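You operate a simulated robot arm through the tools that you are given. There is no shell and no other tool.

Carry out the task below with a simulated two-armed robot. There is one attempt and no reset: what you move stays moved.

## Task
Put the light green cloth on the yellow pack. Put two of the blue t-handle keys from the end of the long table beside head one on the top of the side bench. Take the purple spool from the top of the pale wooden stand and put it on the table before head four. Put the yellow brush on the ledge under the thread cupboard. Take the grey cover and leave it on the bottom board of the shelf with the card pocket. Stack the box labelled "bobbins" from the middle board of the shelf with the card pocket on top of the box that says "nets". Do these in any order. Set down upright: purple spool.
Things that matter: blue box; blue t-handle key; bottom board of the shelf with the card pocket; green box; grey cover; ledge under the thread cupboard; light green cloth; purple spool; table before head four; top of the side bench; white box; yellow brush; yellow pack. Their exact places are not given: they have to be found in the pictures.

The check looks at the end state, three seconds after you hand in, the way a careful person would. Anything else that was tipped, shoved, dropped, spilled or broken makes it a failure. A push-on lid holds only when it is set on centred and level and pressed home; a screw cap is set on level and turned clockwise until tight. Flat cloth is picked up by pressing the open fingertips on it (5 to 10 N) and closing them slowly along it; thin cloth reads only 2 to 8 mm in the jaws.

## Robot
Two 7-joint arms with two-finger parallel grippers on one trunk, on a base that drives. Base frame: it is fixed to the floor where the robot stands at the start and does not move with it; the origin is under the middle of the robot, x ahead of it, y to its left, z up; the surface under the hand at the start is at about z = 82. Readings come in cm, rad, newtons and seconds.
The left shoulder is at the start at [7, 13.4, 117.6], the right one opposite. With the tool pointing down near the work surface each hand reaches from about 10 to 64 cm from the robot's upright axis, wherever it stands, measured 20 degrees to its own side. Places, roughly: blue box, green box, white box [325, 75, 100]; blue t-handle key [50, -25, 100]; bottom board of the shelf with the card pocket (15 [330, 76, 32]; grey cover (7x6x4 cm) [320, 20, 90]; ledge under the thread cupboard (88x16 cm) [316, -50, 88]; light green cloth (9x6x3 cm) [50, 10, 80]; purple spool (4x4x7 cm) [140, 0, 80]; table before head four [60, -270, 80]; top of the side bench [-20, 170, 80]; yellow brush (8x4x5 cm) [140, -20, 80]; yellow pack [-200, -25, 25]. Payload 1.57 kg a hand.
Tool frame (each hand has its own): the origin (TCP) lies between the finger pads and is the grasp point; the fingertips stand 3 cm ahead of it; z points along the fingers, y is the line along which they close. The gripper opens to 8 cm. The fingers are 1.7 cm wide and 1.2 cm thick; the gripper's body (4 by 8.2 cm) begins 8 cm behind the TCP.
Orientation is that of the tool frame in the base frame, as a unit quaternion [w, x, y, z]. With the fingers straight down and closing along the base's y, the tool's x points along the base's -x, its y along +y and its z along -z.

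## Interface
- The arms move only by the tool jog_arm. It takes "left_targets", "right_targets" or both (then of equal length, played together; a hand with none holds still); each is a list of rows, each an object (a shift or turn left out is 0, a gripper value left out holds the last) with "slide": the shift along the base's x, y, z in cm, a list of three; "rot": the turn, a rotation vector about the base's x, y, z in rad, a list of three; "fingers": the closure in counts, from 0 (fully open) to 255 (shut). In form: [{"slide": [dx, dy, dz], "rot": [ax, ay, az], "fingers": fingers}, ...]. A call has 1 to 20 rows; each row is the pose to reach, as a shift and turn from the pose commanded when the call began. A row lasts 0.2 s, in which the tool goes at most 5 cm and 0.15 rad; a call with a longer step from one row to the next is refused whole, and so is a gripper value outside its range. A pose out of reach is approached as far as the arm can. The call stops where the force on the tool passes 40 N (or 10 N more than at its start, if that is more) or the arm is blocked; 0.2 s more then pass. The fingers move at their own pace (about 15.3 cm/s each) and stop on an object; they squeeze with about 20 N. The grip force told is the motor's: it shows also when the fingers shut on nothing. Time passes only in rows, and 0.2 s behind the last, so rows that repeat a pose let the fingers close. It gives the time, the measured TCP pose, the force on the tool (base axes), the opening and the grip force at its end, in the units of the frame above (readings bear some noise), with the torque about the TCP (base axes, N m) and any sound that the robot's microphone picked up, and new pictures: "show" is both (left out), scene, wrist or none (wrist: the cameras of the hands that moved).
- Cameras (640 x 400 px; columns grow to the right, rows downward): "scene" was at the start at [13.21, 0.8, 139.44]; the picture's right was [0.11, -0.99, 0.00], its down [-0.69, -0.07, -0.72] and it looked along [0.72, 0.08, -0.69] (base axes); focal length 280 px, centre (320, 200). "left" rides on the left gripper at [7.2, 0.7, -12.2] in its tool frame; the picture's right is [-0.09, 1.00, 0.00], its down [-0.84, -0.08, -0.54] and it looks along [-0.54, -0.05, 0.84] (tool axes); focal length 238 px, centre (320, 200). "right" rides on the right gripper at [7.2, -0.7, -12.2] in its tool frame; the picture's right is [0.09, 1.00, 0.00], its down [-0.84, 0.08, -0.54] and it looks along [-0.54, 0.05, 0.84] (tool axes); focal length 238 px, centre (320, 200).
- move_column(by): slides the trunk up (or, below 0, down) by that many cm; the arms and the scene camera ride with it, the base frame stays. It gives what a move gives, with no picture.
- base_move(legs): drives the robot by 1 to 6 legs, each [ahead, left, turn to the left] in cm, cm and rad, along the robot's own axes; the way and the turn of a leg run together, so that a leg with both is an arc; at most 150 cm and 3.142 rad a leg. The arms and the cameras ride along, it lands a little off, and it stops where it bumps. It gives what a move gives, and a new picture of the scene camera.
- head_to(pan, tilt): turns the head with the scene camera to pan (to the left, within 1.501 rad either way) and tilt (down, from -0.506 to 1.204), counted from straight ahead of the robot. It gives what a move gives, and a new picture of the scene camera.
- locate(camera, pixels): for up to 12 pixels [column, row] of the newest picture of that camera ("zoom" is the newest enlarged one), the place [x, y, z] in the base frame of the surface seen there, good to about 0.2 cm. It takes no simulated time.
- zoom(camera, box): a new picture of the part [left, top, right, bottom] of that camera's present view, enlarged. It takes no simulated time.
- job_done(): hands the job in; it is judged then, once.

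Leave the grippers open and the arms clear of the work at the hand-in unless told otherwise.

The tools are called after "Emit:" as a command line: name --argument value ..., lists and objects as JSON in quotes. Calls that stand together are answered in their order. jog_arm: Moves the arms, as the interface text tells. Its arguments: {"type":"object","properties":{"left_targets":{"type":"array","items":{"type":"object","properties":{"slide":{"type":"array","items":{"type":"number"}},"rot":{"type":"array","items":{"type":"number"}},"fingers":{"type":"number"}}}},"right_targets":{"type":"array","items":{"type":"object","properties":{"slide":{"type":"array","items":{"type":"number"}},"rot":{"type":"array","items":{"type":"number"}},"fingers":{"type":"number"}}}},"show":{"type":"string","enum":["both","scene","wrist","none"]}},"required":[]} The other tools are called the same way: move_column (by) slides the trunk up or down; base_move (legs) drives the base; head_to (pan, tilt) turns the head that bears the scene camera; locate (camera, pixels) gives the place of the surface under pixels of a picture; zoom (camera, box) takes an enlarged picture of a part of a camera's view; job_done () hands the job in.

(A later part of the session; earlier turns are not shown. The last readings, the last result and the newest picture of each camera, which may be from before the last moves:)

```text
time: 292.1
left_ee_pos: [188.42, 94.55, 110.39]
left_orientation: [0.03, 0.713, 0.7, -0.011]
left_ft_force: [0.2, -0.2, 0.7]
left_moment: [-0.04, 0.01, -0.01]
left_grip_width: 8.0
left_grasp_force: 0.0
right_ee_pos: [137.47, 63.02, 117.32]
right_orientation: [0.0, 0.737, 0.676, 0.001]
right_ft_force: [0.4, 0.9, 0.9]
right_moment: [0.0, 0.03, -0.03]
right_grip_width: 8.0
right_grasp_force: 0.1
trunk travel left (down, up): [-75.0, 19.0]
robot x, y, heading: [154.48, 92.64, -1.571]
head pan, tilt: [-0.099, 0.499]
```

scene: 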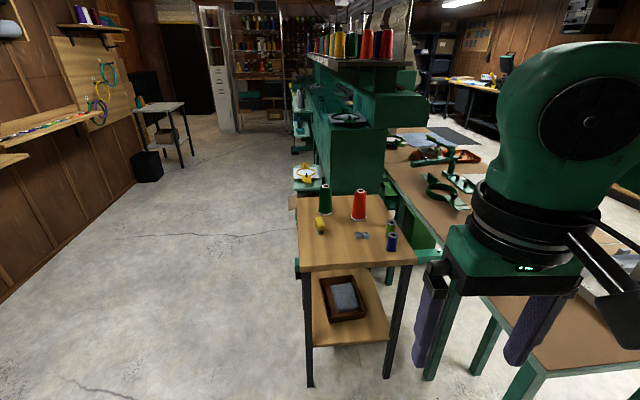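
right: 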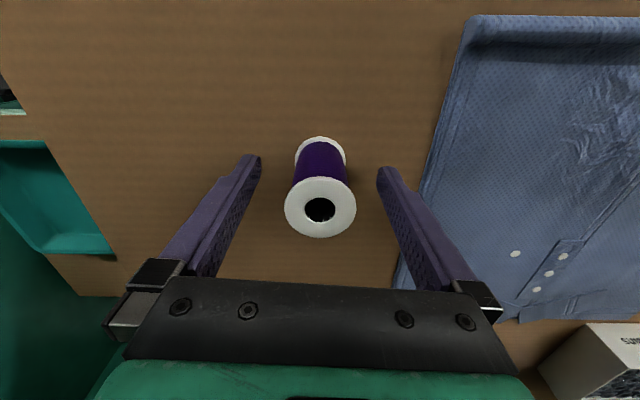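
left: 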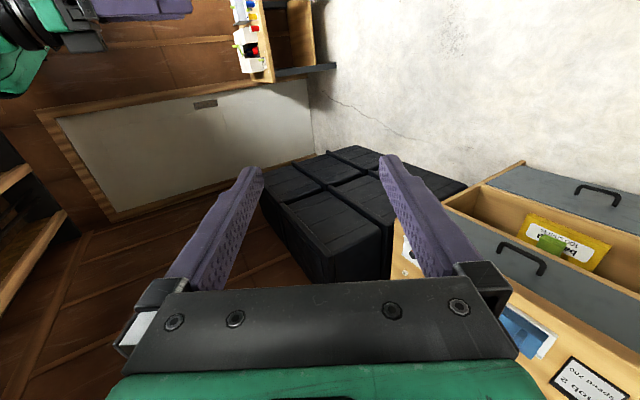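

I'm at (154.5,92.6). The brush points about 0.26 rad off the y-axis, so I'll approach with a heading of −1.22. First, in free space, I raise the trunk 15 cm and tilt the right hand 45° forward in small steps.

Emit:
move_column --by 15

Emit:
jog_arm --right_targets '[{"slide": [0, -4, -1], "rot": [0, 0, 0]}, {"slide": [0, -8, -3], "rot": [0, 0, 0]}, {"slide": [0, -11, -3], "rot": [-0.13, 0, 0]}, {"slide": [0, -14, -3], "rot": [-0.26, 0, 0]}, {"slide": [0, -16.5, -3], "rot": [-0.39, 0, 0]}]' --show "scene"

```text
time: 293.8
left_ee_pos: [188.39, 94.61, 125.41]
left_orientation: [0.03, 0.714, 0.699, -0.012]
left_ft_force: [0.5, 0.5, 0.6]
left_moment: [0.02, -0.01, -0.02]
left_grip_width: 8.0
left_grasp_force: 0.2
right_ee_pos: [137.6, 63.19, 132.36]
right_orientation: [0.001, 0.737, 0.676, 0.0]
right_ft_force: [-0.2, 0.3, -0.2]
right_moment: [0.01, 0.01, 0.01]
right_grip_width: 7.99
right_grasp_force: 0.0
trunk travel left (down, up): [-90.0, 4.0]
robot x, y, heading: [154.56, 92.13, -1.576]
head pan, tilt: [-0.099, 0.499]
```

```text
time: 295.0
left_ee_pos: [188.39, 94.51, 125.42]
left_orientation: [0.031, 0.714, 0.699, -0.011]
left_ft_force: [-0.2, -0.7, -0.4]
left_moment: [-0.01, 0.0, 0.0]
left_grip_width: 7.98
left_grasp_force: 0.0
right_ee_pos: [137.52, 46.49, 129.3]
right_orientation: [0.144, 0.723, 0.663, -0.132]
right_ft_force: [-0.9, 0.3, -0.1]
right_moment: [0.01, 0.04, 0.02]
right_grip_width: 8.01
right_grasp_force: 0.0
trunk travel left (down, up): [-90.0, 4.0]
robot x, y, heading: [154.16, 92.04, -1.573]
head pan, tilt: [-0.099, 0.499]
```

scene: 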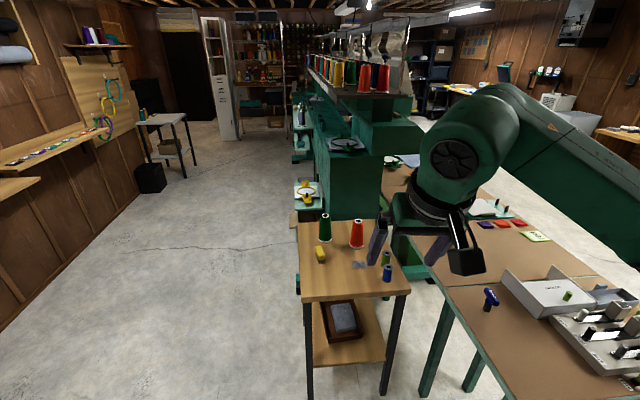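

30% done without trouble. I finish the tilt to 45°.

Emit:
jog_arm --right_targets '[{"slide": [0, -2.5, 0], "rot": [-0.13, 0.022, -0.004]}, {"slide": [0, -4.5, 0], "rot": [-0.26, 0.043, -0.009]}, {"slide": [0, -6, 0], "rot": [-0.389, 0.065, -0.013]}, {"slide": [0, -6, 0], "rot": [-0.389, 0.065, -0.013]}]' --show "scene"

```text
time: 296.0
left_ee_pos: [188.52, 94.67, 125.38]
left_orientation: [0.031, 0.714, 0.7, -0.011]
left_ft_force: [0.2, -0.1, 0.3]
left_moment: [0.01, 0.02, -0.01]
left_grip_width: 8.0
left_grasp_force: 0.0
right_ee_pos: [137.45, 40.76, 129.36]
right_orientation: [0.259, 0.681, 0.624, -0.281]
right_ft_force: [-0.2, -0.6, 0.7]
right_moment: [-0.02, 0.04, 0.0]
right_grip_width: 8.01
right_grasp_force: 0.1
trunk travel left (down, up): [-90.0, 4.0]
robot x, y, heading: [154.4, 92.43, -1.575]
head pan, tilt: [-0.099, 0.499]
```

scene: 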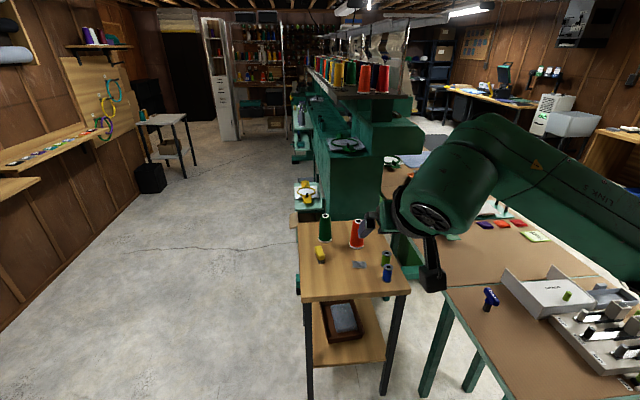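

Tilted 45°. I turn the base by +0.351 and move most of the way toward the stand (26 ahead, 30 right), with the hand high above everything.

Emit:
base_move --legs '[[0, 0, 0.351], [26, -30, 0]]'

Emit:
head_to --pan -0.3 --tilt 0.85

```text
time: 299.6
left_ee_pos: [166.54, 71.73, 125.3]
left_orientation: [0.032, 0.581, 0.813, -0.007]
left_ft_force: [0.9, -0.6, 0.6]
left_moment: [-0.02, -0.01, 0.0]
left_grip_width: 7.98
left_grasp_force: 0.0
right_ee_pos: [137.26, 3.72, 129.41]
right_orientation: [0.303, 0.561, 0.734, -0.232]
right_ft_force: [0.5, 0.0, 1.1]
right_moment: [-0.01, 0.02, -0.02]
right_grip_width: 7.99
right_grasp_force: 0.1
trunk travel left (down, up): [-90.0, 4.0]
robot x, y, heading: [135.19, 57.46, -1.219]
head pan, tilt: [-0.099, 0.499]
```

scene: 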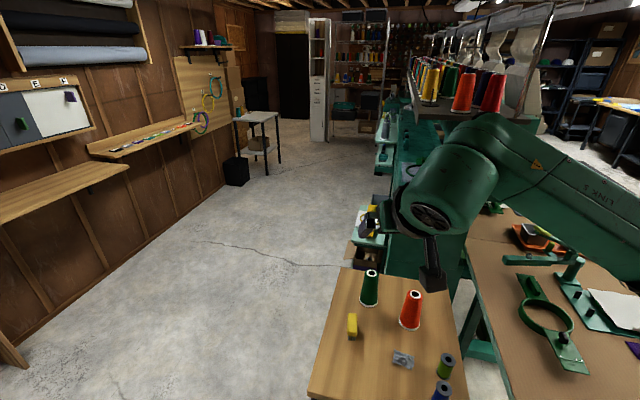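

```text
time: 300.4
left_ee_pos: [166.3, 71.57, 125.52]
left_orientation: [0.033, 0.58, 0.814, -0.005]
left_ft_force: [0.1, -0.1, 0.6]
left_moment: [0.0, 0.0, 0.05]
left_grip_width: 8.0
left_grasp_force: 0.0
right_ee_pos: [137.14, 3.37, 129.22]
right_orientation: [0.303, 0.562, 0.734, -0.231]
right_ft_force: [0.0, -0.4, -0.4]
right_moment: [-0.05, -0.02, -0.02]
right_grip_width: 8.01
right_grasp_force: 0.0
trunk travel left (down, up): [-90.0, 4.0]
robot x, y, heading: [135.05, 57.59, -1.224]
head pan, tilt: [-0.3, 0.85]
```

scene: 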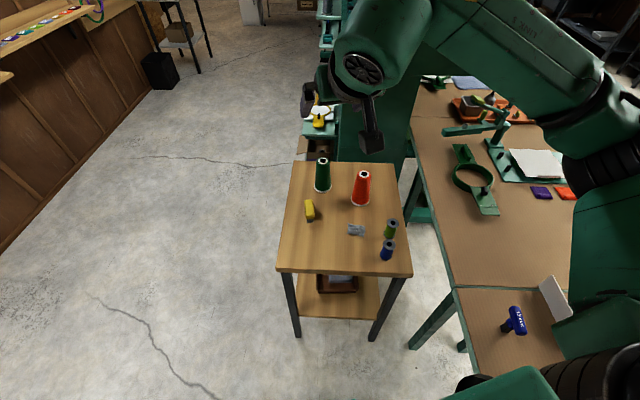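

I zoom on the brush to measure it.

Emit:
zoom --camera "scene" --box '[270, 180, 350, 240]'

```text
6.67 times, centred on (310, 210) of scene
```

zoom: 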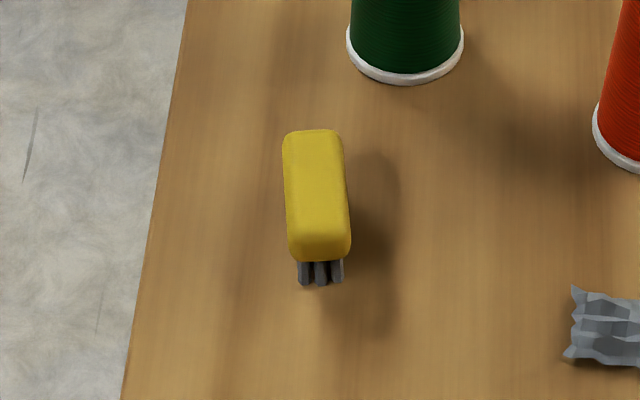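

Emit:
locate --camera "zoom" --pixels '[[290, 140], [336, 138], [294, 240], [347, 236], [318, 190], [320, 250], [305, 280], [340, 278], [345, 180], [286, 190], [312, 133], [400, 78]]'

```text
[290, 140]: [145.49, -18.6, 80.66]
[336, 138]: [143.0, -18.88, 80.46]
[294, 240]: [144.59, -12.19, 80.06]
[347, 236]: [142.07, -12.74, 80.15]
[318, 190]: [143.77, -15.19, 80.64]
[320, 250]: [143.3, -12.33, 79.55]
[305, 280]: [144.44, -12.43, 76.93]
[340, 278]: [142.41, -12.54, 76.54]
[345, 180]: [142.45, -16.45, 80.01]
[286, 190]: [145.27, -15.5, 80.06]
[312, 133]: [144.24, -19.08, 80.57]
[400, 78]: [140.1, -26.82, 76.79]
```

Brush: centre (143.8,-15.6), top z=80.65, its axis heading about −1.43. I turn the base −0.106, then move 20.5 ahead and 7.6 left so the hand is above it; I also check the table's back edge.

Emit:
locate --camera "scene" --pixels '[[455, 288], [410, 345], [420, 170], [440, 240], [515, 320]]'

Emit:
base_move --legs '[[0, 0, -0.106], [20.5, 7.6, 0]]'

```text
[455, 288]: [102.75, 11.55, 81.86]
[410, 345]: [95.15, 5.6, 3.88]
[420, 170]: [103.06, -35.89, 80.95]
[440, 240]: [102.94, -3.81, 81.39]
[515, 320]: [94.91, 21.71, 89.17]
```

```text
time: 302.6
left_ee_pos: [179.84, 50.67, 125.46]
left_orientation: [0.034, 0.622, 0.782, -0.008]
left_ft_force: [0.8, 0.3, -0.2]
left_moment: [-0.02, -0.01, 0.01]
left_grip_width: 7.98
left_grasp_force: 0.0
right_ee_pos: [143.35, -13.97, 129.49]
right_orientation: [0.291, 0.6, 0.703, -0.247]
right_ft_force: [-0.4, 0.3, 0.4]
right_moment: [-0.02, 0.0, -0.01]
right_grip_width: 8.0
right_grasp_force: 0.1
trunk travel left (down, up): [-90.0, 4.0]
robot x, y, heading: [147.57, 39.75, -1.329]
head pan, tilt: [-0.3, 0.85]
```

scene: 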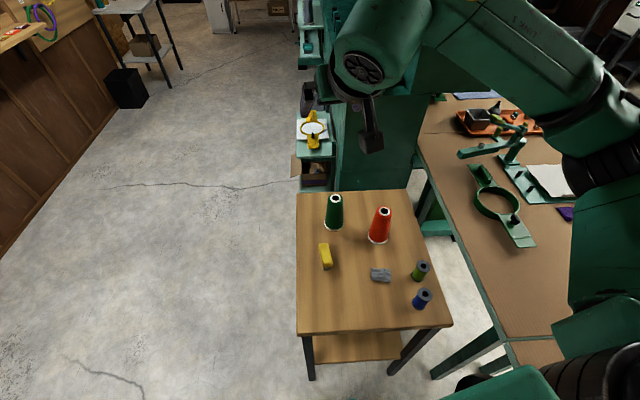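

The table's back edge is x=103, well clear of my elbow. The hand is above the brush; I descend with the arm to z≈86.

Emit:
jog_arm --right_targets '[{"slide": [0.15, -0.3, -4.8], "fingers": 0}, {"slide": [0.3, -0.6, -9.6]}, {"slide": [0.3, -0.6, -14.4]}, {"slide": [0.3, -0.6, -19.2]}, {"slide": [0.3, -0.6, -24]}, {"slide": [0.3, -0.6, -28.8]}]' --show "scene"

```text
time: 304.0
left_ee_pos: [180.0, 50.15, 125.38]
left_orientation: [0.032, 0.622, 0.782, -0.007]
left_ft_force: [-0.1, 0.5, 0.1]
left_moment: [0.02, -0.01, 0.01]
left_grip_width: 8.01
left_grasp_force: 0.1
right_ee_pos: [143.9, -15.06, 100.56]
right_orientation: [0.291, 0.599, 0.704, -0.247]
right_ft_force: [-0.1, 0.1, -0.6]
right_moment: [-0.01, -0.02, -0.03]
right_grip_width: 7.99
right_grasp_force: 0.0
trunk travel left (down, up): [-90.0, 4.0]
robot x, y, heading: [147.2, 39.84, -1.321]
head pan, tilt: [-0.3, 0.85]
```

scene: 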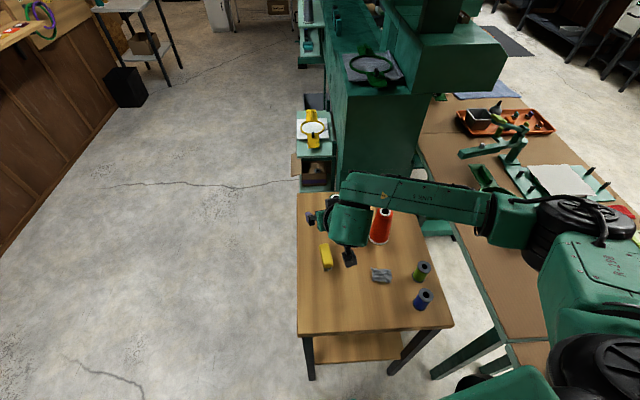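

The forearm passes near the red cone in the view; I check its real clearance.

Emit:
locate --camera "scene" --pixels '[[360, 190], [400, 195], [450, 205], [490, 215], [385, 212], [380, 240], [345, 230], [350, 255], [310, 215], [520, 220], [430, 215]]'

Emit:
zoom --camera "scene" --box '[290, 160, 450, 310]'

```text
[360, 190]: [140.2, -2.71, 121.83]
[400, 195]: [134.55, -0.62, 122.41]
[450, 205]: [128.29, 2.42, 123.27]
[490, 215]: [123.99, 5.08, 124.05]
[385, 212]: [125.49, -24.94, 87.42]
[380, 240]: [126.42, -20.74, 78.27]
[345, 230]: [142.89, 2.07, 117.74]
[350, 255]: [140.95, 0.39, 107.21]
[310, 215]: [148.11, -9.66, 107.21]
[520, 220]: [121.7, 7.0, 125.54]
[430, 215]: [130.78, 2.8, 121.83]
```

```text
2.67 times, centred on (370, 235) of scene
```

zoom: 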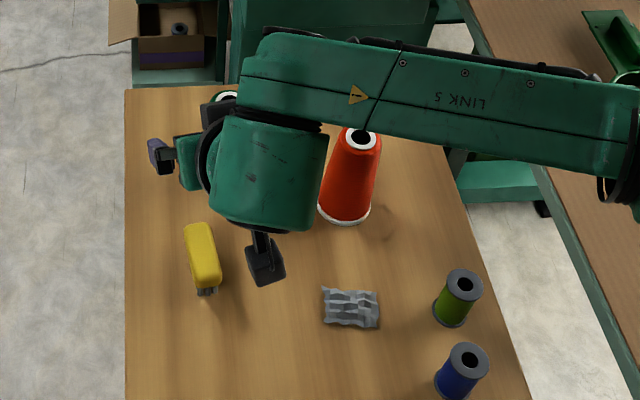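

The forearm runs 15 cm beside the red cone and high above the small spools. I continue down to z≈87 and look with the wrist camera.

Emit:
jog_arm --right_targets '[{"slide": [-0.1, 0.2, -4.5]}, {"slide": [-0.2, 0.3, -9]}, {"slide": [-0.2, 0.3, -13.5]}, {"slide": [-0.2, 0.3, -13.5]}]' --show "both"

```text
time: 305.0
left_ee_pos: [179.88, 50.38, 125.44]
left_orientation: [0.032, 0.624, 0.781, -0.007]
left_ft_force: [1.0, -0.6, -0.5]
left_moment: [0.0, -0.05, -0.01]
left_grip_width: 7.99
left_grasp_force: 0.1
right_ee_pos: [143.86, -14.73, 87.15]
right_orientation: [0.292, 0.6, 0.703, -0.247]
right_ft_force: [-1.1, 0.1, -0.5]
right_moment: [0.01, -0.01, 0.0]
right_grip_width: 8.03
right_grasp_force: 0.1
trunk travel left (down, up): [-90.0, 4.0]
robot x, y, heading: [147.61, 39.54, -1.328]
head pan, tilt: [-0.3, 0.85]
```

scene: 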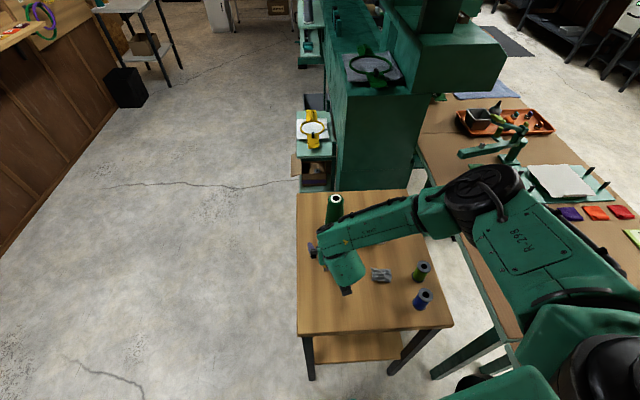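
right: 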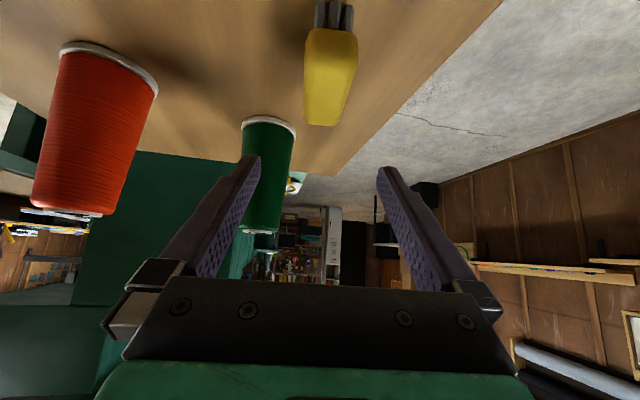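

I check brush position in the wrist view and the elbow's clearance.

Emit:
locate --camera "right" --pixels '[[308, 40], [355, 40], [306, 115], [340, 118], [330, 80], [270, 180]]'

Emit:
locate --camera "scene" --pixels '[[485, 190], [440, 215], [400, 225], [480, 225], [345, 290], [430, 235], [350, 240]]'

```text
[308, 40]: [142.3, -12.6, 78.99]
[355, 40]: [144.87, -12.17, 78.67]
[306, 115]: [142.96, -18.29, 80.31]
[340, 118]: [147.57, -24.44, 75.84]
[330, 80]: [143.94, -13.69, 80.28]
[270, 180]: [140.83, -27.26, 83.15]
```

```text
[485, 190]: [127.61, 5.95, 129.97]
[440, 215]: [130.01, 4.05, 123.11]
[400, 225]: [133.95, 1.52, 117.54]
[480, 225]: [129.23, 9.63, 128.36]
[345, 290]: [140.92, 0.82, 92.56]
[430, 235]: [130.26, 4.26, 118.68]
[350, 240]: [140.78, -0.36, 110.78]
```

The brush centre (≈144.0,-15.7) lies right under the finger pads; the elbow is high (z≈130). I descend to z≈79.7 and close.

Emit:
jog_arm --right_targets '[{"slide": [0, 0, -3]}, {"slide": [0, 0, -5.5]}, {"slide": [0, 0, -7]}, {"slide": [0, 0, -7.5]}, {"slide": [0, 0, -7.5]}]' --show "wrist"

```text
time: 306.2
left_ee_pos: [179.98, 50.33, 125.51]
left_orientation: [0.032, 0.623, 0.781, -0.008]
left_ft_force: [0.3, 0.1, 0.0]
left_moment: [-0.01, -0.03, 0.04]
left_grip_width: 8.02
left_grasp_force: 0.0
right_ee_pos: [143.89, -14.59, 79.55]
right_orientation: [0.29, 0.6, 0.704, -0.247]
right_ft_force: [-0.2, -0.2, 0.4]
right_moment: [0.02, -0.01, 0.01]
right_grip_width: 8.03
right_grasp_force: 0.1
trunk travel left (down, up): [-90.0, 4.0]
robot x, y, heading: [147.56, 40.17, -1.323]
head pan, tilt: [-0.3, 0.85]
```

right: 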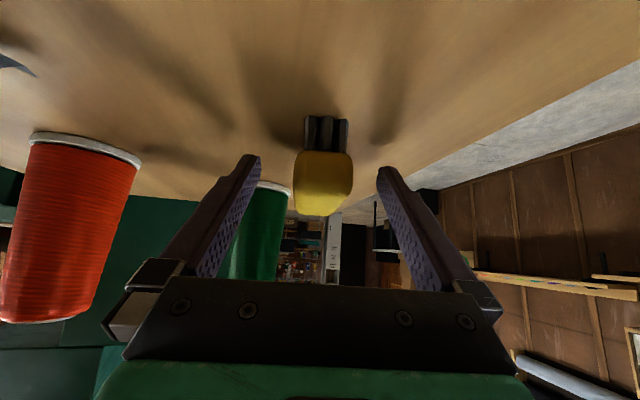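

The yellow handle sits at the grasp point (322,183). I close the fingers.

Emit:
jog_arm --right_targets '[{"fingers": 90}, {"fingers": 130}, {"fingers": 255}, {"fingers": 255}, {"fingers": 255}]' --show "wrist"

```text
time: 307.4
left_ee_pos: [179.94, 50.36, 125.35]
left_orientation: [0.032, 0.622, 0.782, -0.008]
left_ft_force: [0.0, 0.2, -0.7]
left_moment: [-0.01, 0.0, -0.02]
left_grip_width: 8.0
left_grasp_force: 0.1
right_ee_pos: [143.88, -14.74, 79.6]
right_orientation: [0.291, 0.599, 0.704, -0.247]
right_ft_force: [-0.3, 0.1, 0.5]
right_moment: [-0.02, -0.02, 0.01]
right_grip_width: 3.14
right_grasp_force: 19.6
trunk travel left (down, up): [-90.0, 4.0]
robot x, y, heading: [147.57, 39.82, -1.325]
head pan, tilt: [-0.3, 0.85]
```

right: 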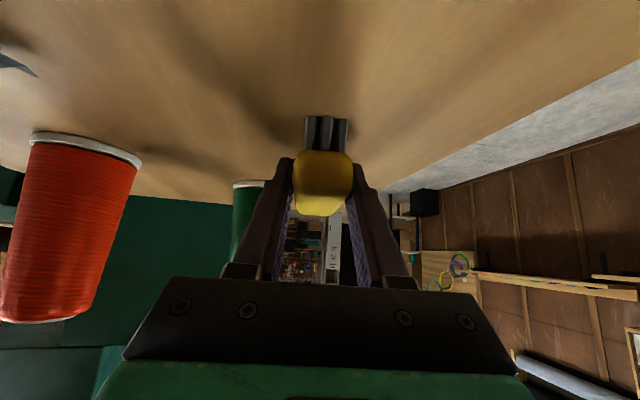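

Gripped (3.1 cm); the bristles' bottom is 3.4 cm below the TCP. I lift straight up to z≈120.

Emit:
jog_arm --right_targets '[{"slide": [0, 0, 1]}, {"slide": [0, 0, 4]}, {"slide": [0, 0, 8.5]}, {"slide": [0, 0, 13]}, {"slide": [0, 0, 17.5]}, {"slide": [0, 0, 22]}, {"slide": [0, 0, 26.5]}, {"slide": [0, 0, 31]}, {"slide": [0, 0, 35]}]' --show "both"

```text
time: 309.4
left_ee_pos: [179.96, 50.3, 125.38]
left_orientation: [0.032, 0.623, 0.782, -0.008]
left_ft_force: [0.0, 0.2, 0.5]
left_moment: [-0.01, 0.03, 0.0]
left_grip_width: 8.0
left_grasp_force: 0.1
right_ee_pos: [143.86, -14.67, 114.61]
right_orientation: [0.291, 0.599, 0.704, -0.247]
right_ft_force: [1.2, -0.2, -0.8]
right_moment: [0.03, 0.01, 0.01]
right_grip_width: 3.15
right_grasp_force: 20.4
trunk travel left (down, up): [-90.0, 4.0]
robot x, y, heading: [147.82, 39.81, -1.325]
head pan, tilt: [-0.3, 0.85]
```

scene: 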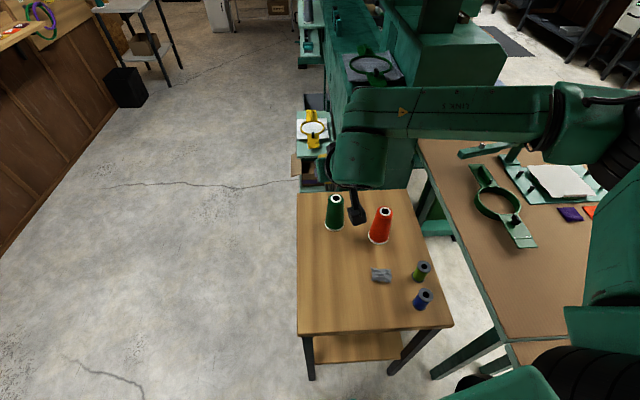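
right: 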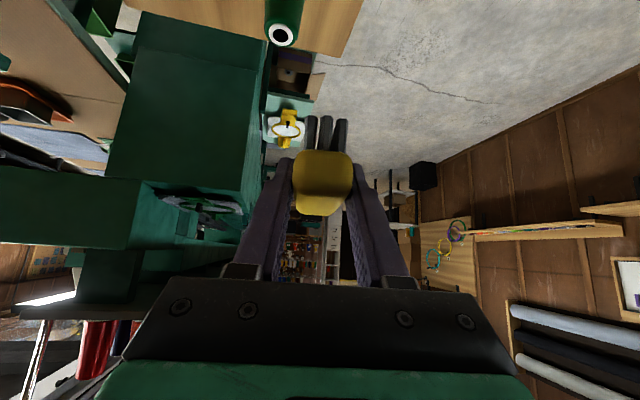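

The brush is held. I back off 40 cm, turn left to face the back wall, drive past the stand and sideways to the ledge's front.

Emit:
base_move --legs '[[-40, 0, 0], [0, 0, 1.325], [68, 0, 0], [0, -100, 0]]'

Emit:
head_to --pan -0.1 --tilt 0.45

```text
time: 323.3
left_ee_pos: [202.96, 12.35, 125.31]
left_orientation: [0.03, 0.01, 0.999, 0.014]
left_ft_force: [0.1, 0.3, -0.2]
left_moment: [0.01, 0.01, 0.02]
left_grip_width: 7.98
left_grasp_force: 0.1
right_ee_pos: [257.34, -38.36, 114.62]
right_orientation: [0.381, 0.04, 0.924, -0.017]
right_ft_force: [0.6, -0.3, 0.2]
right_moment: [0.01, 0.02, 0.01]
right_grip_width: 3.16
right_grasp_force: 19.5
trunk travel left (down, up): [-90.0, 4.0]
robot x, y, heading: [205.17, -21.77, 0.001]
head pan, tilt: [-0.3, 0.85]
```

scene: 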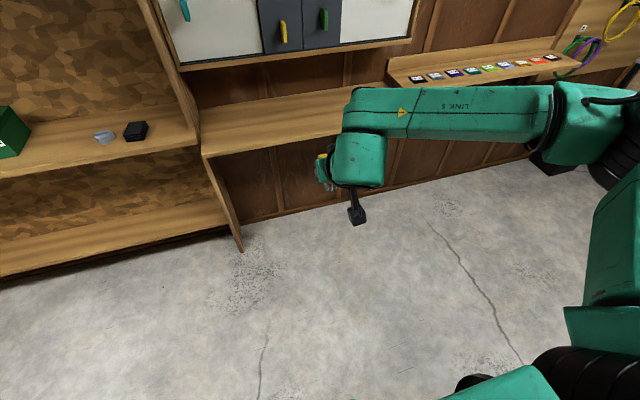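

```text
time: 324.2
left_ee_pos: [202.88, 12.29, 125.4]
left_orientation: [0.029, 0.01, 0.999, 0.015]
left_ft_force: [0.6, 0.6, 0.5]
left_moment: [0.01, 0.01, 0.06]
left_grip_width: 7.99
left_grasp_force: 0.1
right_ee_pos: [257.28, -38.51, 114.49]
right_orientation: [0.381, 0.038, 0.924, -0.015]
right_ft_force: [-0.5, -0.3, -0.5]
right_moment: [-0.02, 0.03, -0.03]
right_grip_width: 3.17
right_grasp_force: 19.5
trunk travel left (down, up): [-90.0, 4.0]
robot x, y, heading: [204.91, -21.86, -0.001]
head pan, tilt: [-0.099, 0.45]
```

scene: 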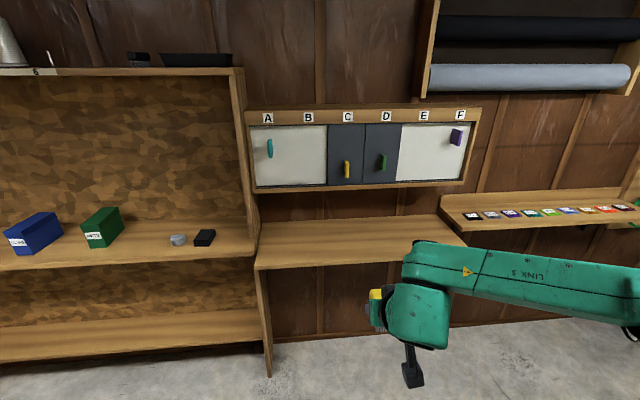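

I see the thread cupboard (A–F), the ledge under it, and the grey item beside a black one on the shelf. I locate the ledge and cupboard edges.

Emit:
locate --camera "scene" --pixels '[[320, 240], [320, 262], [320, 225], [400, 240], [360, 186], [300, 190], [420, 183], [260, 265], [460, 240], [340, 240], [320, 200], [345, 120]]'

Emit:
zoom --camera "scene" --box '[0, 190, 260, 290]'

```text
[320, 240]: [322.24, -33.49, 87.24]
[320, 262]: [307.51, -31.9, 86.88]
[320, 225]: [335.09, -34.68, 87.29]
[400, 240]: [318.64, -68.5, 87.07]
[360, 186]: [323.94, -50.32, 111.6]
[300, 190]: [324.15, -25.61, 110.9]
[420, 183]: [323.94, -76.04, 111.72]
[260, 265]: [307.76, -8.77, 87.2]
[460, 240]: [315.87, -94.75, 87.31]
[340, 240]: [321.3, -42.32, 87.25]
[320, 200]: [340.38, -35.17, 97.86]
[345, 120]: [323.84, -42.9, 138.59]
```

```text
2.46 times, centred on (130, 240) of scene
```

zoom: 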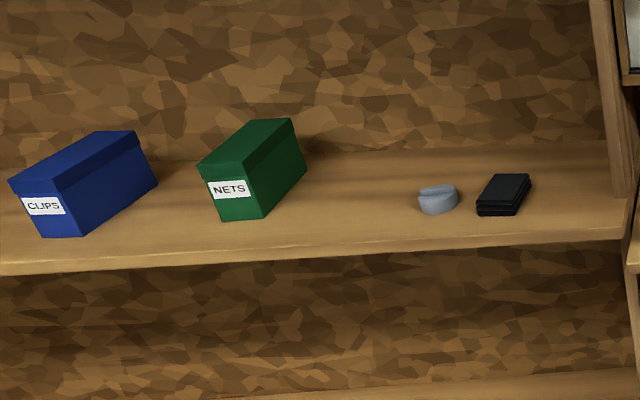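

Ledge top z=87.25, front edge x=307.5; the cupboard's front is set back at x=324, bottom z≈111. I'll put the brush at about (316,-38.5). I lower the hand to z≈97 and drive 52 cm ahead.

Emit:
jog_arm --right_targets '[{"slide": [0, 0, -4.5]}, {"slide": [0, 0, -9]}, {"slide": [0, 0, -13.5]}, {"slide": [0, 0, -17]}]' --show "none"

Emit:
base_move --legs '[[50, 0, 0]]'

```text
time: 325.2
left_ee_pos: [203.01, 12.33, 125.42]
left_orientation: [0.031, 0.011, 0.999, 0.014]
left_ft_force: [0.1, -0.1, 0.6]
left_moment: [-0.02, -0.01, -0.02]
left_grip_width: 8.01
left_grasp_force: 0.1
right_ee_pos: [257.37, -38.53, 97.52]
right_orientation: [0.381, 0.04, 0.924, -0.016]
right_ft_force: [0.7, 0.3, -1.3]
right_moment: [-0.03, 0.02, 0.01]
right_grip_width: 3.13
right_grasp_force: 19.8
trunk travel left (down, up): [-90.0, 4.0]
robot x, y, heading: [205.24, -21.67, 0.0]
head pan, tilt: [-0.099, 0.45]
```

```text
time: 328.1
left_ee_pos: [252.92, 12.32, 125.43]
left_orientation: [0.031, 0.007, 0.999, 0.014]
left_ft_force: [-0.3, 0.5, 0.1]
left_moment: [0.0, 0.0, 0.02]
left_grip_width: 8.02
left_grasp_force: 0.0
right_ee_pos: [307.45, -38.17, 97.7]
right_orientation: [0.382, 0.038, 0.923, -0.015]
right_ft_force: [-0.4, -0.5, -0.3]
right_moment: [0.01, 0.01, -0.02]
right_grip_width: 3.15
right_grasp_force: 20.4
trunk travel left (down, up): [-90.0, 4.0]
robot x, y, heading: [255.47, -21.88, 0.006]
head pan, tilt: [-0.099, 0.45]
```

scene: 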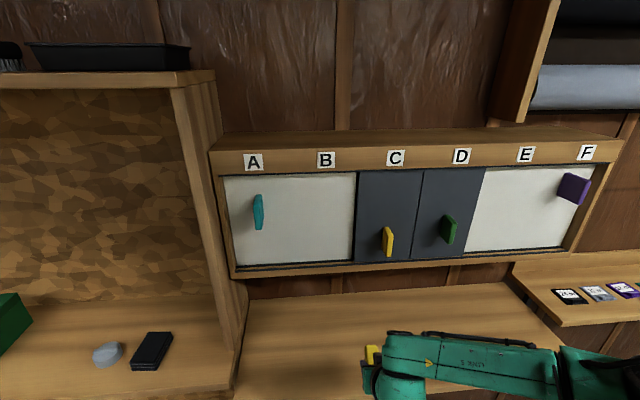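

I extend 7.5 cm and lower until the bristles are just above the ledge.

Emit:
jog_arm --right_targets '[{"slide": [3.8, 0, 0]}, {"slide": [7.5, 0, 0]}, {"slide": [7.5, 0, -3]}, {"slide": [7.5, 0, -5.5]}, {"slide": [7.5, 0, -6.4]}, {"slide": [7.5, 0, -6.4]}]' --show "both"

```text
time: 329.5
left_ee_pos: [253.06, 12.28, 125.47]
left_orientation: [0.031, 0.007, 0.999, 0.014]
left_ft_force: [-1.1, 0.0, -0.4]
left_moment: [-0.01, 0.02, -0.01]
left_grip_width: 7.98
left_grasp_force: 0.1
right_ee_pos: [315.1, -38.38, 91.0]
right_orientation: [0.38, 0.037, 0.924, -0.014]
right_ft_force: [-0.2, 0.3, -0.8]
right_moment: [0.01, 0.02, 0.01]
right_grip_width: 3.13
right_grasp_force: 19.6
trunk travel left (down, up): [-90.0, 4.0]
robot x, y, heading: [255.31, -21.71, -0.003]
head pan, tilt: [-0.099, 0.45]
```

scene: 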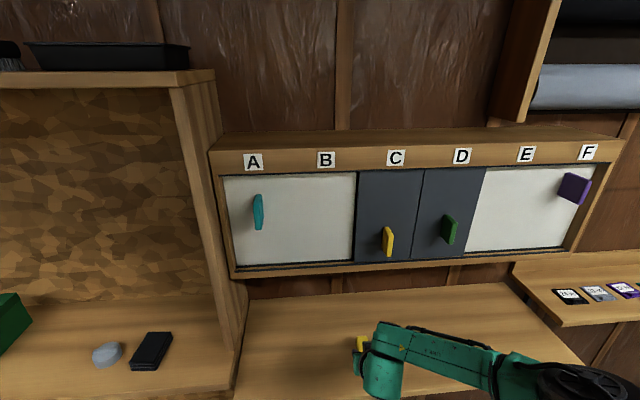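
right: 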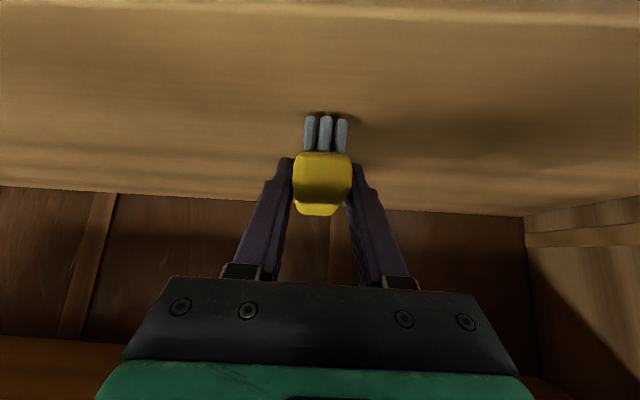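

About 0.4 cm above the ledge. I lower in small steps.

Emit:
jog_arm --right_targets '[{"slide": [0, 0, -0.15]}, {"slide": [0, 0, -0.25]}, {"slide": [0, 0, -0.25]}]' --show "none"

Emit:
jog_arm --right_targets '[{"slide": [0, 0, -0.1]}, {"slide": [0, 0, -0.15]}, {"slide": [0, 0, -0.15]}]' --show "none"

Emit:
jog_arm --right_targets '[{"slide": [0, 0, -0.1]}, {"slide": [0, 0, -0.1]}]' --show "none"

```text
time: 330.3
left_ee_pos: [252.99, 12.32, 125.41]
left_orientation: [0.029, 0.008, 0.999, 0.014]
left_ft_force: [-0.3, -0.3, -0.1]
left_moment: [-0.04, -0.02, -0.02]
left_grip_width: 8.0
left_grasp_force: 0.1
right_ee_pos: [315.1, -38.27, 90.9]
right_orientation: [0.381, 0.038, 0.924, -0.015]
right_ft_force: [0.8, 0.3, 0.0]
right_moment: [-0.01, 0.02, -0.03]
right_grip_width: 3.15
right_grasp_force: 20.6
trunk travel left (down, up): [-90.0, 4.0]
robot x, y, heading: [255.36, -21.75, 0.002]
head pan, tilt: [-0.099, 0.45]
```

```text
time: 331.1
left_ee_pos: [253.03, 12.34, 125.39]
left_orientation: [0.029, 0.009, 0.999, 0.014]
left_ft_force: [0.4, 0.8, 0.3]
left_moment: [-0.03, 0.0, -0.01]
left_grip_width: 7.99
left_grasp_force: 0.1
right_ee_pos: [315.13, -38.28, 90.7]
right_orientation: [0.381, 0.038, 0.924, -0.015]
right_ft_force: [0.5, 0.3, -0.9]
right_moment: [-0.01, -0.01, 0.01]
right_grip_width: 3.14
right_grasp_force: 19.8
trunk travel left (down, up): [-90.0, 4.0]
robot x, y, heading: [255.33, -21.34, 0.006]
head pan, tilt: [-0.099, 0.45]
```

```text
time: 331.7
left_ee_pos: [253.13, 12.44, 125.41]
left_orientation: [0.03, 0.008, 0.999, 0.013]
left_ft_force: [-0.1, 0.2, 0.3]
left_moment: [0.01, 0.0, -0.02]
left_grip_width: 8.02
left_grasp_force: 0.1
right_ee_pos: [315.03, -38.34, 90.69]
right_orientation: [0.381, 0.038, 0.923, -0.015]
right_ft_force: [-0.8, -0.5, -1.5]
right_moment: [-0.01, 0.01, 0.01]
right_grip_width: 3.15
right_grasp_force: 20.7
trunk travel left (down, up): [-90.0, 4.0]
robot x, y, heading: [255.65, -21.74, 0.004]
head pan, tilt: [-0.099, 0.45]
```

No contact yet. I go on with 0.1 cm steps.

Emit:
jog_arm --right_targets '[{"slide": [0, 0, -0.1]}, {"slide": [0, 0, -0.15]}, {"slide": [0, 0, -0.15]}]' --show "none"

Emit:
jog_arm --right_targets '[{"slide": [0, 0, -0.1]}, {"slide": [0, 0, -0.1]}]' --show "wrist"

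```text
time: 332.5
left_ee_pos: [252.94, 12.49, 125.4]
left_orientation: [0.031, 0.009, 0.999, 0.014]
left_ft_force: [-0.2, 0.1, -0.4]
left_moment: [-0.01, 0.02, 0.01]
left_grip_width: 8.0
left_grasp_force: 0.0
right_ee_pos: [315.11, -38.21, 90.54]
right_orientation: [0.381, 0.038, 0.924, -0.015]
right_ft_force: [1.1, -1.3, 1.9]
right_moment: [-0.07, 0.0, -0.02]
right_grip_width: 3.15
right_grasp_force: 20.0
trunk travel left (down, up): [-90.0, 4.0]
robot x, y, heading: [255.42, -22.03, 0.002]
head pan, tilt: [-0.099, 0.45]
```

```text
time: 333.1
left_ee_pos: [252.9, 12.41, 125.36]
left_orientation: [0.03, 0.007, 0.999, 0.014]
left_ft_force: [-0.1, 0.4, 0.3]
left_moment: [0.0, 0.0, 0.02]
left_grip_width: 7.99
left_grasp_force: 0.0
right_ee_pos: [315.12, -38.17, 90.58]
right_orientation: [0.381, 0.038, 0.924, -0.015]
right_ft_force: [3.5, -0.8, 9.4]
right_moment: [-0.06, 0.09, -0.02]
right_grip_width: 3.12
right_grasp_force: 19.5
trunk travel left (down, up): [-90.0, 4.0]
robot x, y, heading: [255.5, -21.97, 0.006]
head pan, tilt: [-0.099, 0.45]
```

right: 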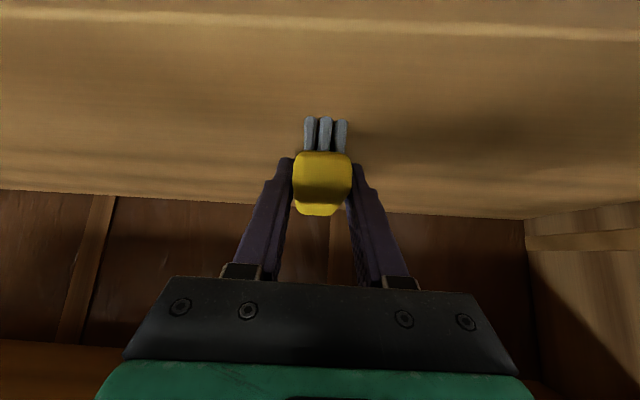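

Contact (9 N). I ease up slightly and open gradually.

Emit:
jog_arm --right_targets '[{"slide": [0, 0, 0.06]}, {"slide": [0, 0, 0.06], "fingers": 150}, {"slide": [0, 0, 0.06], "fingers": 140}, {"slide": [0, 0, 0.06], "fingers": 115}, {"slide": [0, 0, 0.06], "fingers": 70}, {"slide": [0, 0, 0.06], "fingers": 20}, {"slide": [0, 0, 0.06], "fingers": 0}, {"slide": [0, 0, 0.06], "fingers": 0}]' --show "wrist"

```text
time: 334.9
left_ee_pos: [253.04, 12.36, 125.34]
left_orientation: [0.03, 0.007, 0.999, 0.013]
left_ft_force: [0.6, 1.4, -0.3]
left_moment: [0.0, -0.02, 0.03]
left_grip_width: 8.0
left_grasp_force: 0.1
right_ee_pos: [315.05, -38.28, 90.51]
right_orientation: [0.381, 0.038, 0.924, -0.014]
right_ft_force: [0.5, 0.5, 0.0]
right_moment: [0.02, 0.0, 0.02]
right_grip_width: 8.03
right_grasp_force: 0.0
trunk travel left (down, up): [-90.0, 4.0]
robot x, y, heading: [255.61, -21.84, 0.006]
head pan, tilt: [-0.099, 0.45]
```

right: 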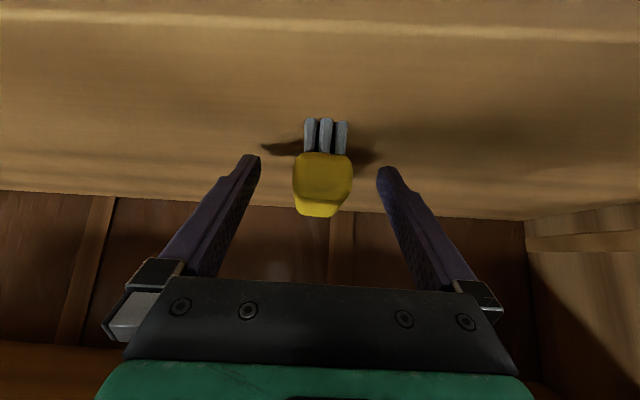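

The brush stands on the ledge. I withdraw back and up.

Emit:
jog_arm --right_targets '[{"slide": [-1, 0, 1.2], "fingers": 0}, {"slide": [-3, 0, 3]}, {"slide": [-6, 0, 6]}, {"slide": [-9, 0, 9]}, {"slide": [-12, 0, 12]}]' --show "both"

```text
time: 336.1
left_ee_pos: [252.84, 12.31, 125.34]
left_orientation: [0.031, 0.007, 0.999, 0.013]
left_ft_force: [0.1, 0.0, -0.2]
left_moment: [0.0, 0.0, 0.01]
left_grip_width: 8.0
left_grasp_force: 0.1
right_ee_pos: [302.74, -38.24, 102.5]
right_orientation: [0.381, 0.037, 0.924, -0.014]
right_ft_force: [-0.3, -0.1, -0.4]
right_moment: [-0.02, -0.04, 0.01]
right_grip_width: 7.98
right_grasp_force: 0.0
trunk travel left (down, up): [-90.0, 4.0]
robot x, y, heading: [255.29, -21.88, 0.006]
head pan, tilt: [-0.099, 0.45]
```

scene: 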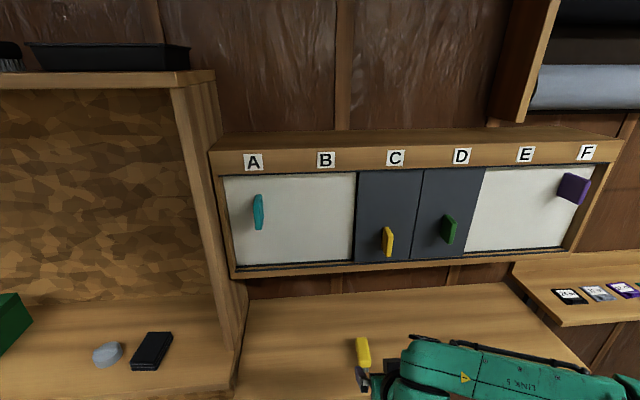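
right: 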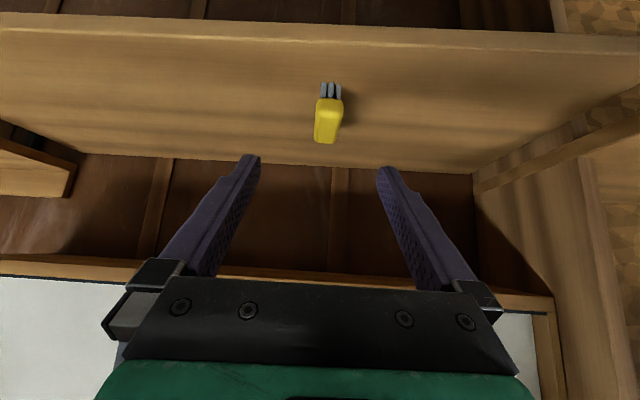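

The brush is on the ledge. Next the grey cover: I back off 30 cm and move 62 cm left, in front of the shelf.

Emit:
base_move --legs '[[-30, 0, 0], [0, 62, 0]]'

Emit:
head_to --pan -0.1 --tilt 0.55

```text
time: 341.2
left_ee_pos: [223.18, 74.16, 125.38]
left_orientation: [0.03, 0.007, 0.999, 0.014]
left_ft_force: [0.2, 1.1, -0.3]
left_moment: [0.0, 0.01, 0.02]
left_grip_width: 8.01
left_grasp_force: 0.0
right_ee_pos: [273.05, 23.63, 102.54]
right_orientation: [0.38, 0.038, 0.924, -0.014]
right_ft_force: [1.4, -0.4, 0.5]
right_moment: [-0.01, 0.0, -0.03]
right_grip_width: 8.0
right_grasp_force: 0.1
trunk travel left (down, up): [-90.0, 4.0]
robot x, y, heading: [225.63, 40.39, -0.001]
head pan, tilt: [-0.099, 0.45]
```

scene: 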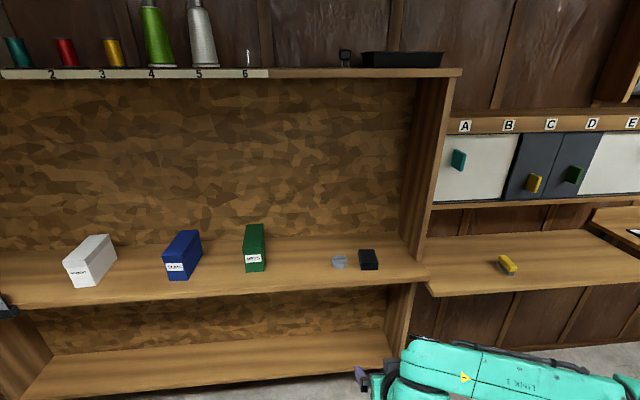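

```text
time: 341.9
left_ee_pos: [223.02, 74.29, 125.43]
left_orientation: [0.03, 0.007, 0.999, 0.014]
left_ft_force: [-0.6, -0.3, -1.1]
left_moment: [-0.01, 0.01, -0.01]
left_grip_width: 7.98
left_grasp_force: 0.1
right_ee_pos: [272.97, 23.68, 102.35]
right_orientation: [0.381, 0.038, 0.924, -0.015]
right_ft_force: [0.1, 0.8, -0.2]
right_moment: [-0.02, -0.01, -0.03]
right_grip_width: 7.99
right_grasp_force: 0.1
trunk travel left (down, up): [-90.0, 4.0]
robot x, y, heading: [225.35, 40.23, 0.005]
head pan, tilt: [-0.099, 0.55]
```

scene: 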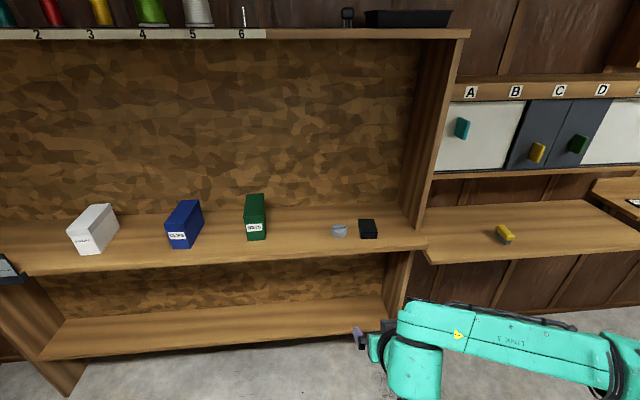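

I zoom on the grey item, the black one, and the boxes.

Emit:
zoom --camera "scene" --box '[310, 200, 400, 260]'

Emit:
locate --camera "zoom" --pixels '[[205, 210], [155, 215], [255, 215], [205, 180], [205, 250], [240, 180], [370, 170], [350, 240], [460, 200], [310, 250], [205, 300]]'

Emit:
zoom --camera "scene" --box '[50, 180, 290, 270]'

```text
6.67 times, centred on (355, 230) of scene
```

zoom: 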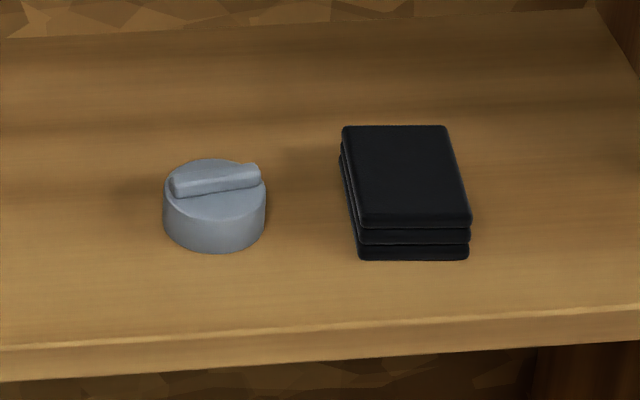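

```text
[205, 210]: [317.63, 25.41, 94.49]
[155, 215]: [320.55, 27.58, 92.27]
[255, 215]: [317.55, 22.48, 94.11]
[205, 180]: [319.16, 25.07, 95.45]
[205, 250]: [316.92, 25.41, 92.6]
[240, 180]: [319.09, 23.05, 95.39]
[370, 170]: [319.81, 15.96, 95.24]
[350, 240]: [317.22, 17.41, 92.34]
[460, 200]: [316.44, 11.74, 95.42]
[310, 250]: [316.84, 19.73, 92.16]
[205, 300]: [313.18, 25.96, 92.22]
```

```text
2.67 times, centred on (170, 225) of scene
```

zoom: 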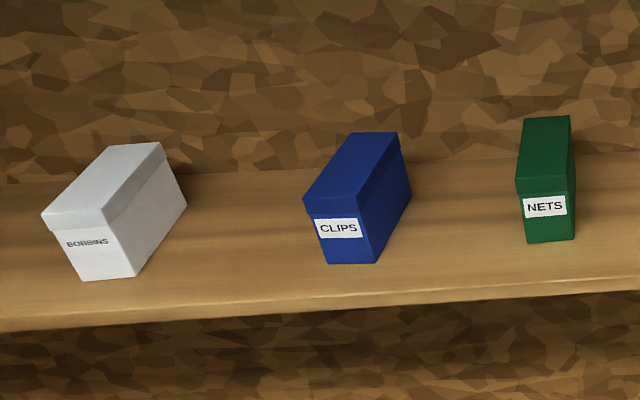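

The grey cover is a round cap about 5.5 cm wide at (319,25.2), board z=92.2, top bar z=95.4. I raise my hand slightly, align it at y=25.2, and drive 36 cm ahead.

Emit:
jog_arm --right_targets '[{"slide": [0, 0.8, 1]}, {"slide": [0, 1.5, 2]}]' --show "none"

Emit:
base_move --legs '[[36, 0, 0]]'

Emit:
head_to --pan -0.3 --tilt 0.7

```text
time: 342.5
left_ee_pos: [223.13, 74.47, 125.52]
left_orientation: [0.03, 0.007, 0.999, 0.014]
left_ft_force: [-0.5, 0.0, 0.6]
left_moment: [-0.01, 0.0, 0.01]
left_grip_width: 7.98
left_grasp_force: 0.1
right_ee_pos: [273.0, 25.15, 104.35]
right_orientation: [0.38, 0.038, 0.924, -0.015]
right_ft_force: [0.9, -0.1, -0.9]
right_moment: [-0.01, 0.06, -0.02]
right_grip_width: 8.02
right_grasp_force: 0.1
trunk travel left (down, up): [-90.0, 4.0]
robot x, y, heading: [225.72, 40.24, 0.005]
head pan, tilt: [-0.099, 0.55]
```

```text
time: 344.9
left_ee_pos: [259.19, 74.45, 125.45]
left_orientation: [0.031, 0.008, 0.999, 0.014]
left_ft_force: [0.3, -0.4, -0.1]
left_moment: [-0.01, 0.01, 0.02]
left_grip_width: 8.01
left_grasp_force: 0.1
right_ee_pos: [309.08, 25.29, 104.41]
right_orientation: [0.381, 0.039, 0.923, -0.015]
right_ft_force: [0.5, 0.1, -1.0]
right_moment: [0.0, -0.02, 0.01]
right_grip_width: 8.02
right_grasp_force: 0.1
trunk travel left (down, up): [-90.0, 4.0]
robot x, y, heading: [261.44, 40.55, 0.0]
head pan, tilt: [-0.099, 0.55]
```

scene: 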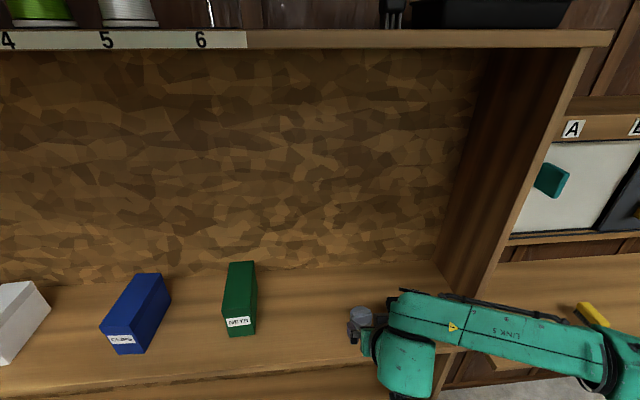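

```text
time: 345.6
left_ee_pos: [259.32, 74.32, 125.42]
left_orientation: [0.03, 0.008, 0.999, 0.014]
left_ft_force: [0.7, -0.2, 0.4]
left_moment: [-0.03, 0.02, 0.02]
left_grip_width: 8.01
left_grasp_force: 0.0
right_ee_pos: [309.26, 25.24, 104.37]
right_orientation: [0.381, 0.039, 0.924, -0.016]
right_ft_force: [0.2, 0.1, -1.0]
right_moment: [-0.02, 0.03, 0.02]
right_grip_width: 8.0
right_grasp_force: 0.2
trunk travel left (down, up): [-90.0, 4.0]
robot x, y, heading: [261.73, 40.28, 0.005]
head pan, tilt: [-0.3, 0.7]
```

scene: 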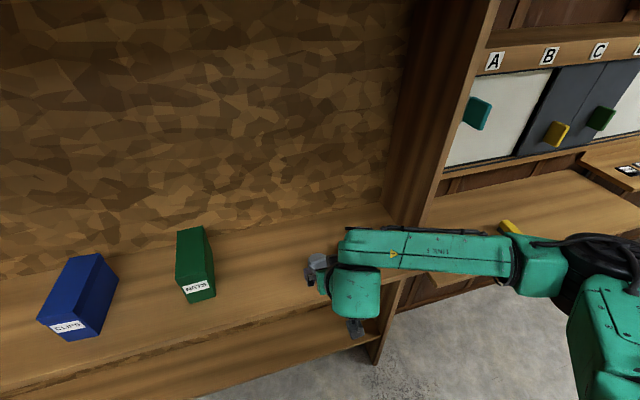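

I look with the wrist camera.

Emit:
zoom --camera "right" --box '[160, 0, 480, 200]'

```text
2.00 times, centred on (320, 100) of right
```

zoom: 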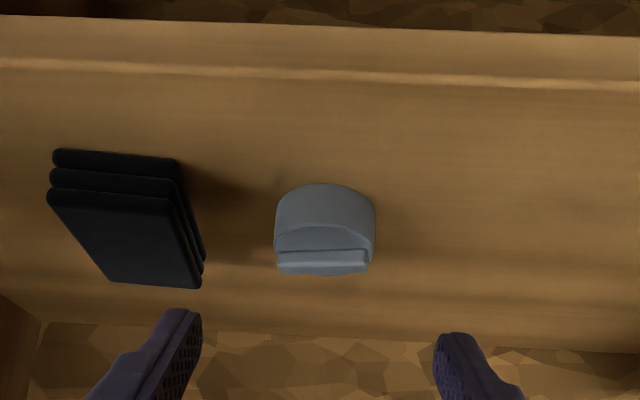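

Emit:
locate --camera "zoom" --pixels '[[278, 235], [372, 235], [325, 190], [325, 215], [325, 240], [325, 265], [200, 270], [185, 180], [330, 100], [280, 265], [366, 268]]'

```text
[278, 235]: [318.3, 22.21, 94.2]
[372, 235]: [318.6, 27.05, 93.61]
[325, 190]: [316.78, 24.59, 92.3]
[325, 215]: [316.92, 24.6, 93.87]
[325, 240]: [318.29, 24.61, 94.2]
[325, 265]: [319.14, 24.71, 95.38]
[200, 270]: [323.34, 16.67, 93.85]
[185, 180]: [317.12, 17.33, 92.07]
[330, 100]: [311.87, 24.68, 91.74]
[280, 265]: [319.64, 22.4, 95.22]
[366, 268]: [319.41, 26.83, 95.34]
```

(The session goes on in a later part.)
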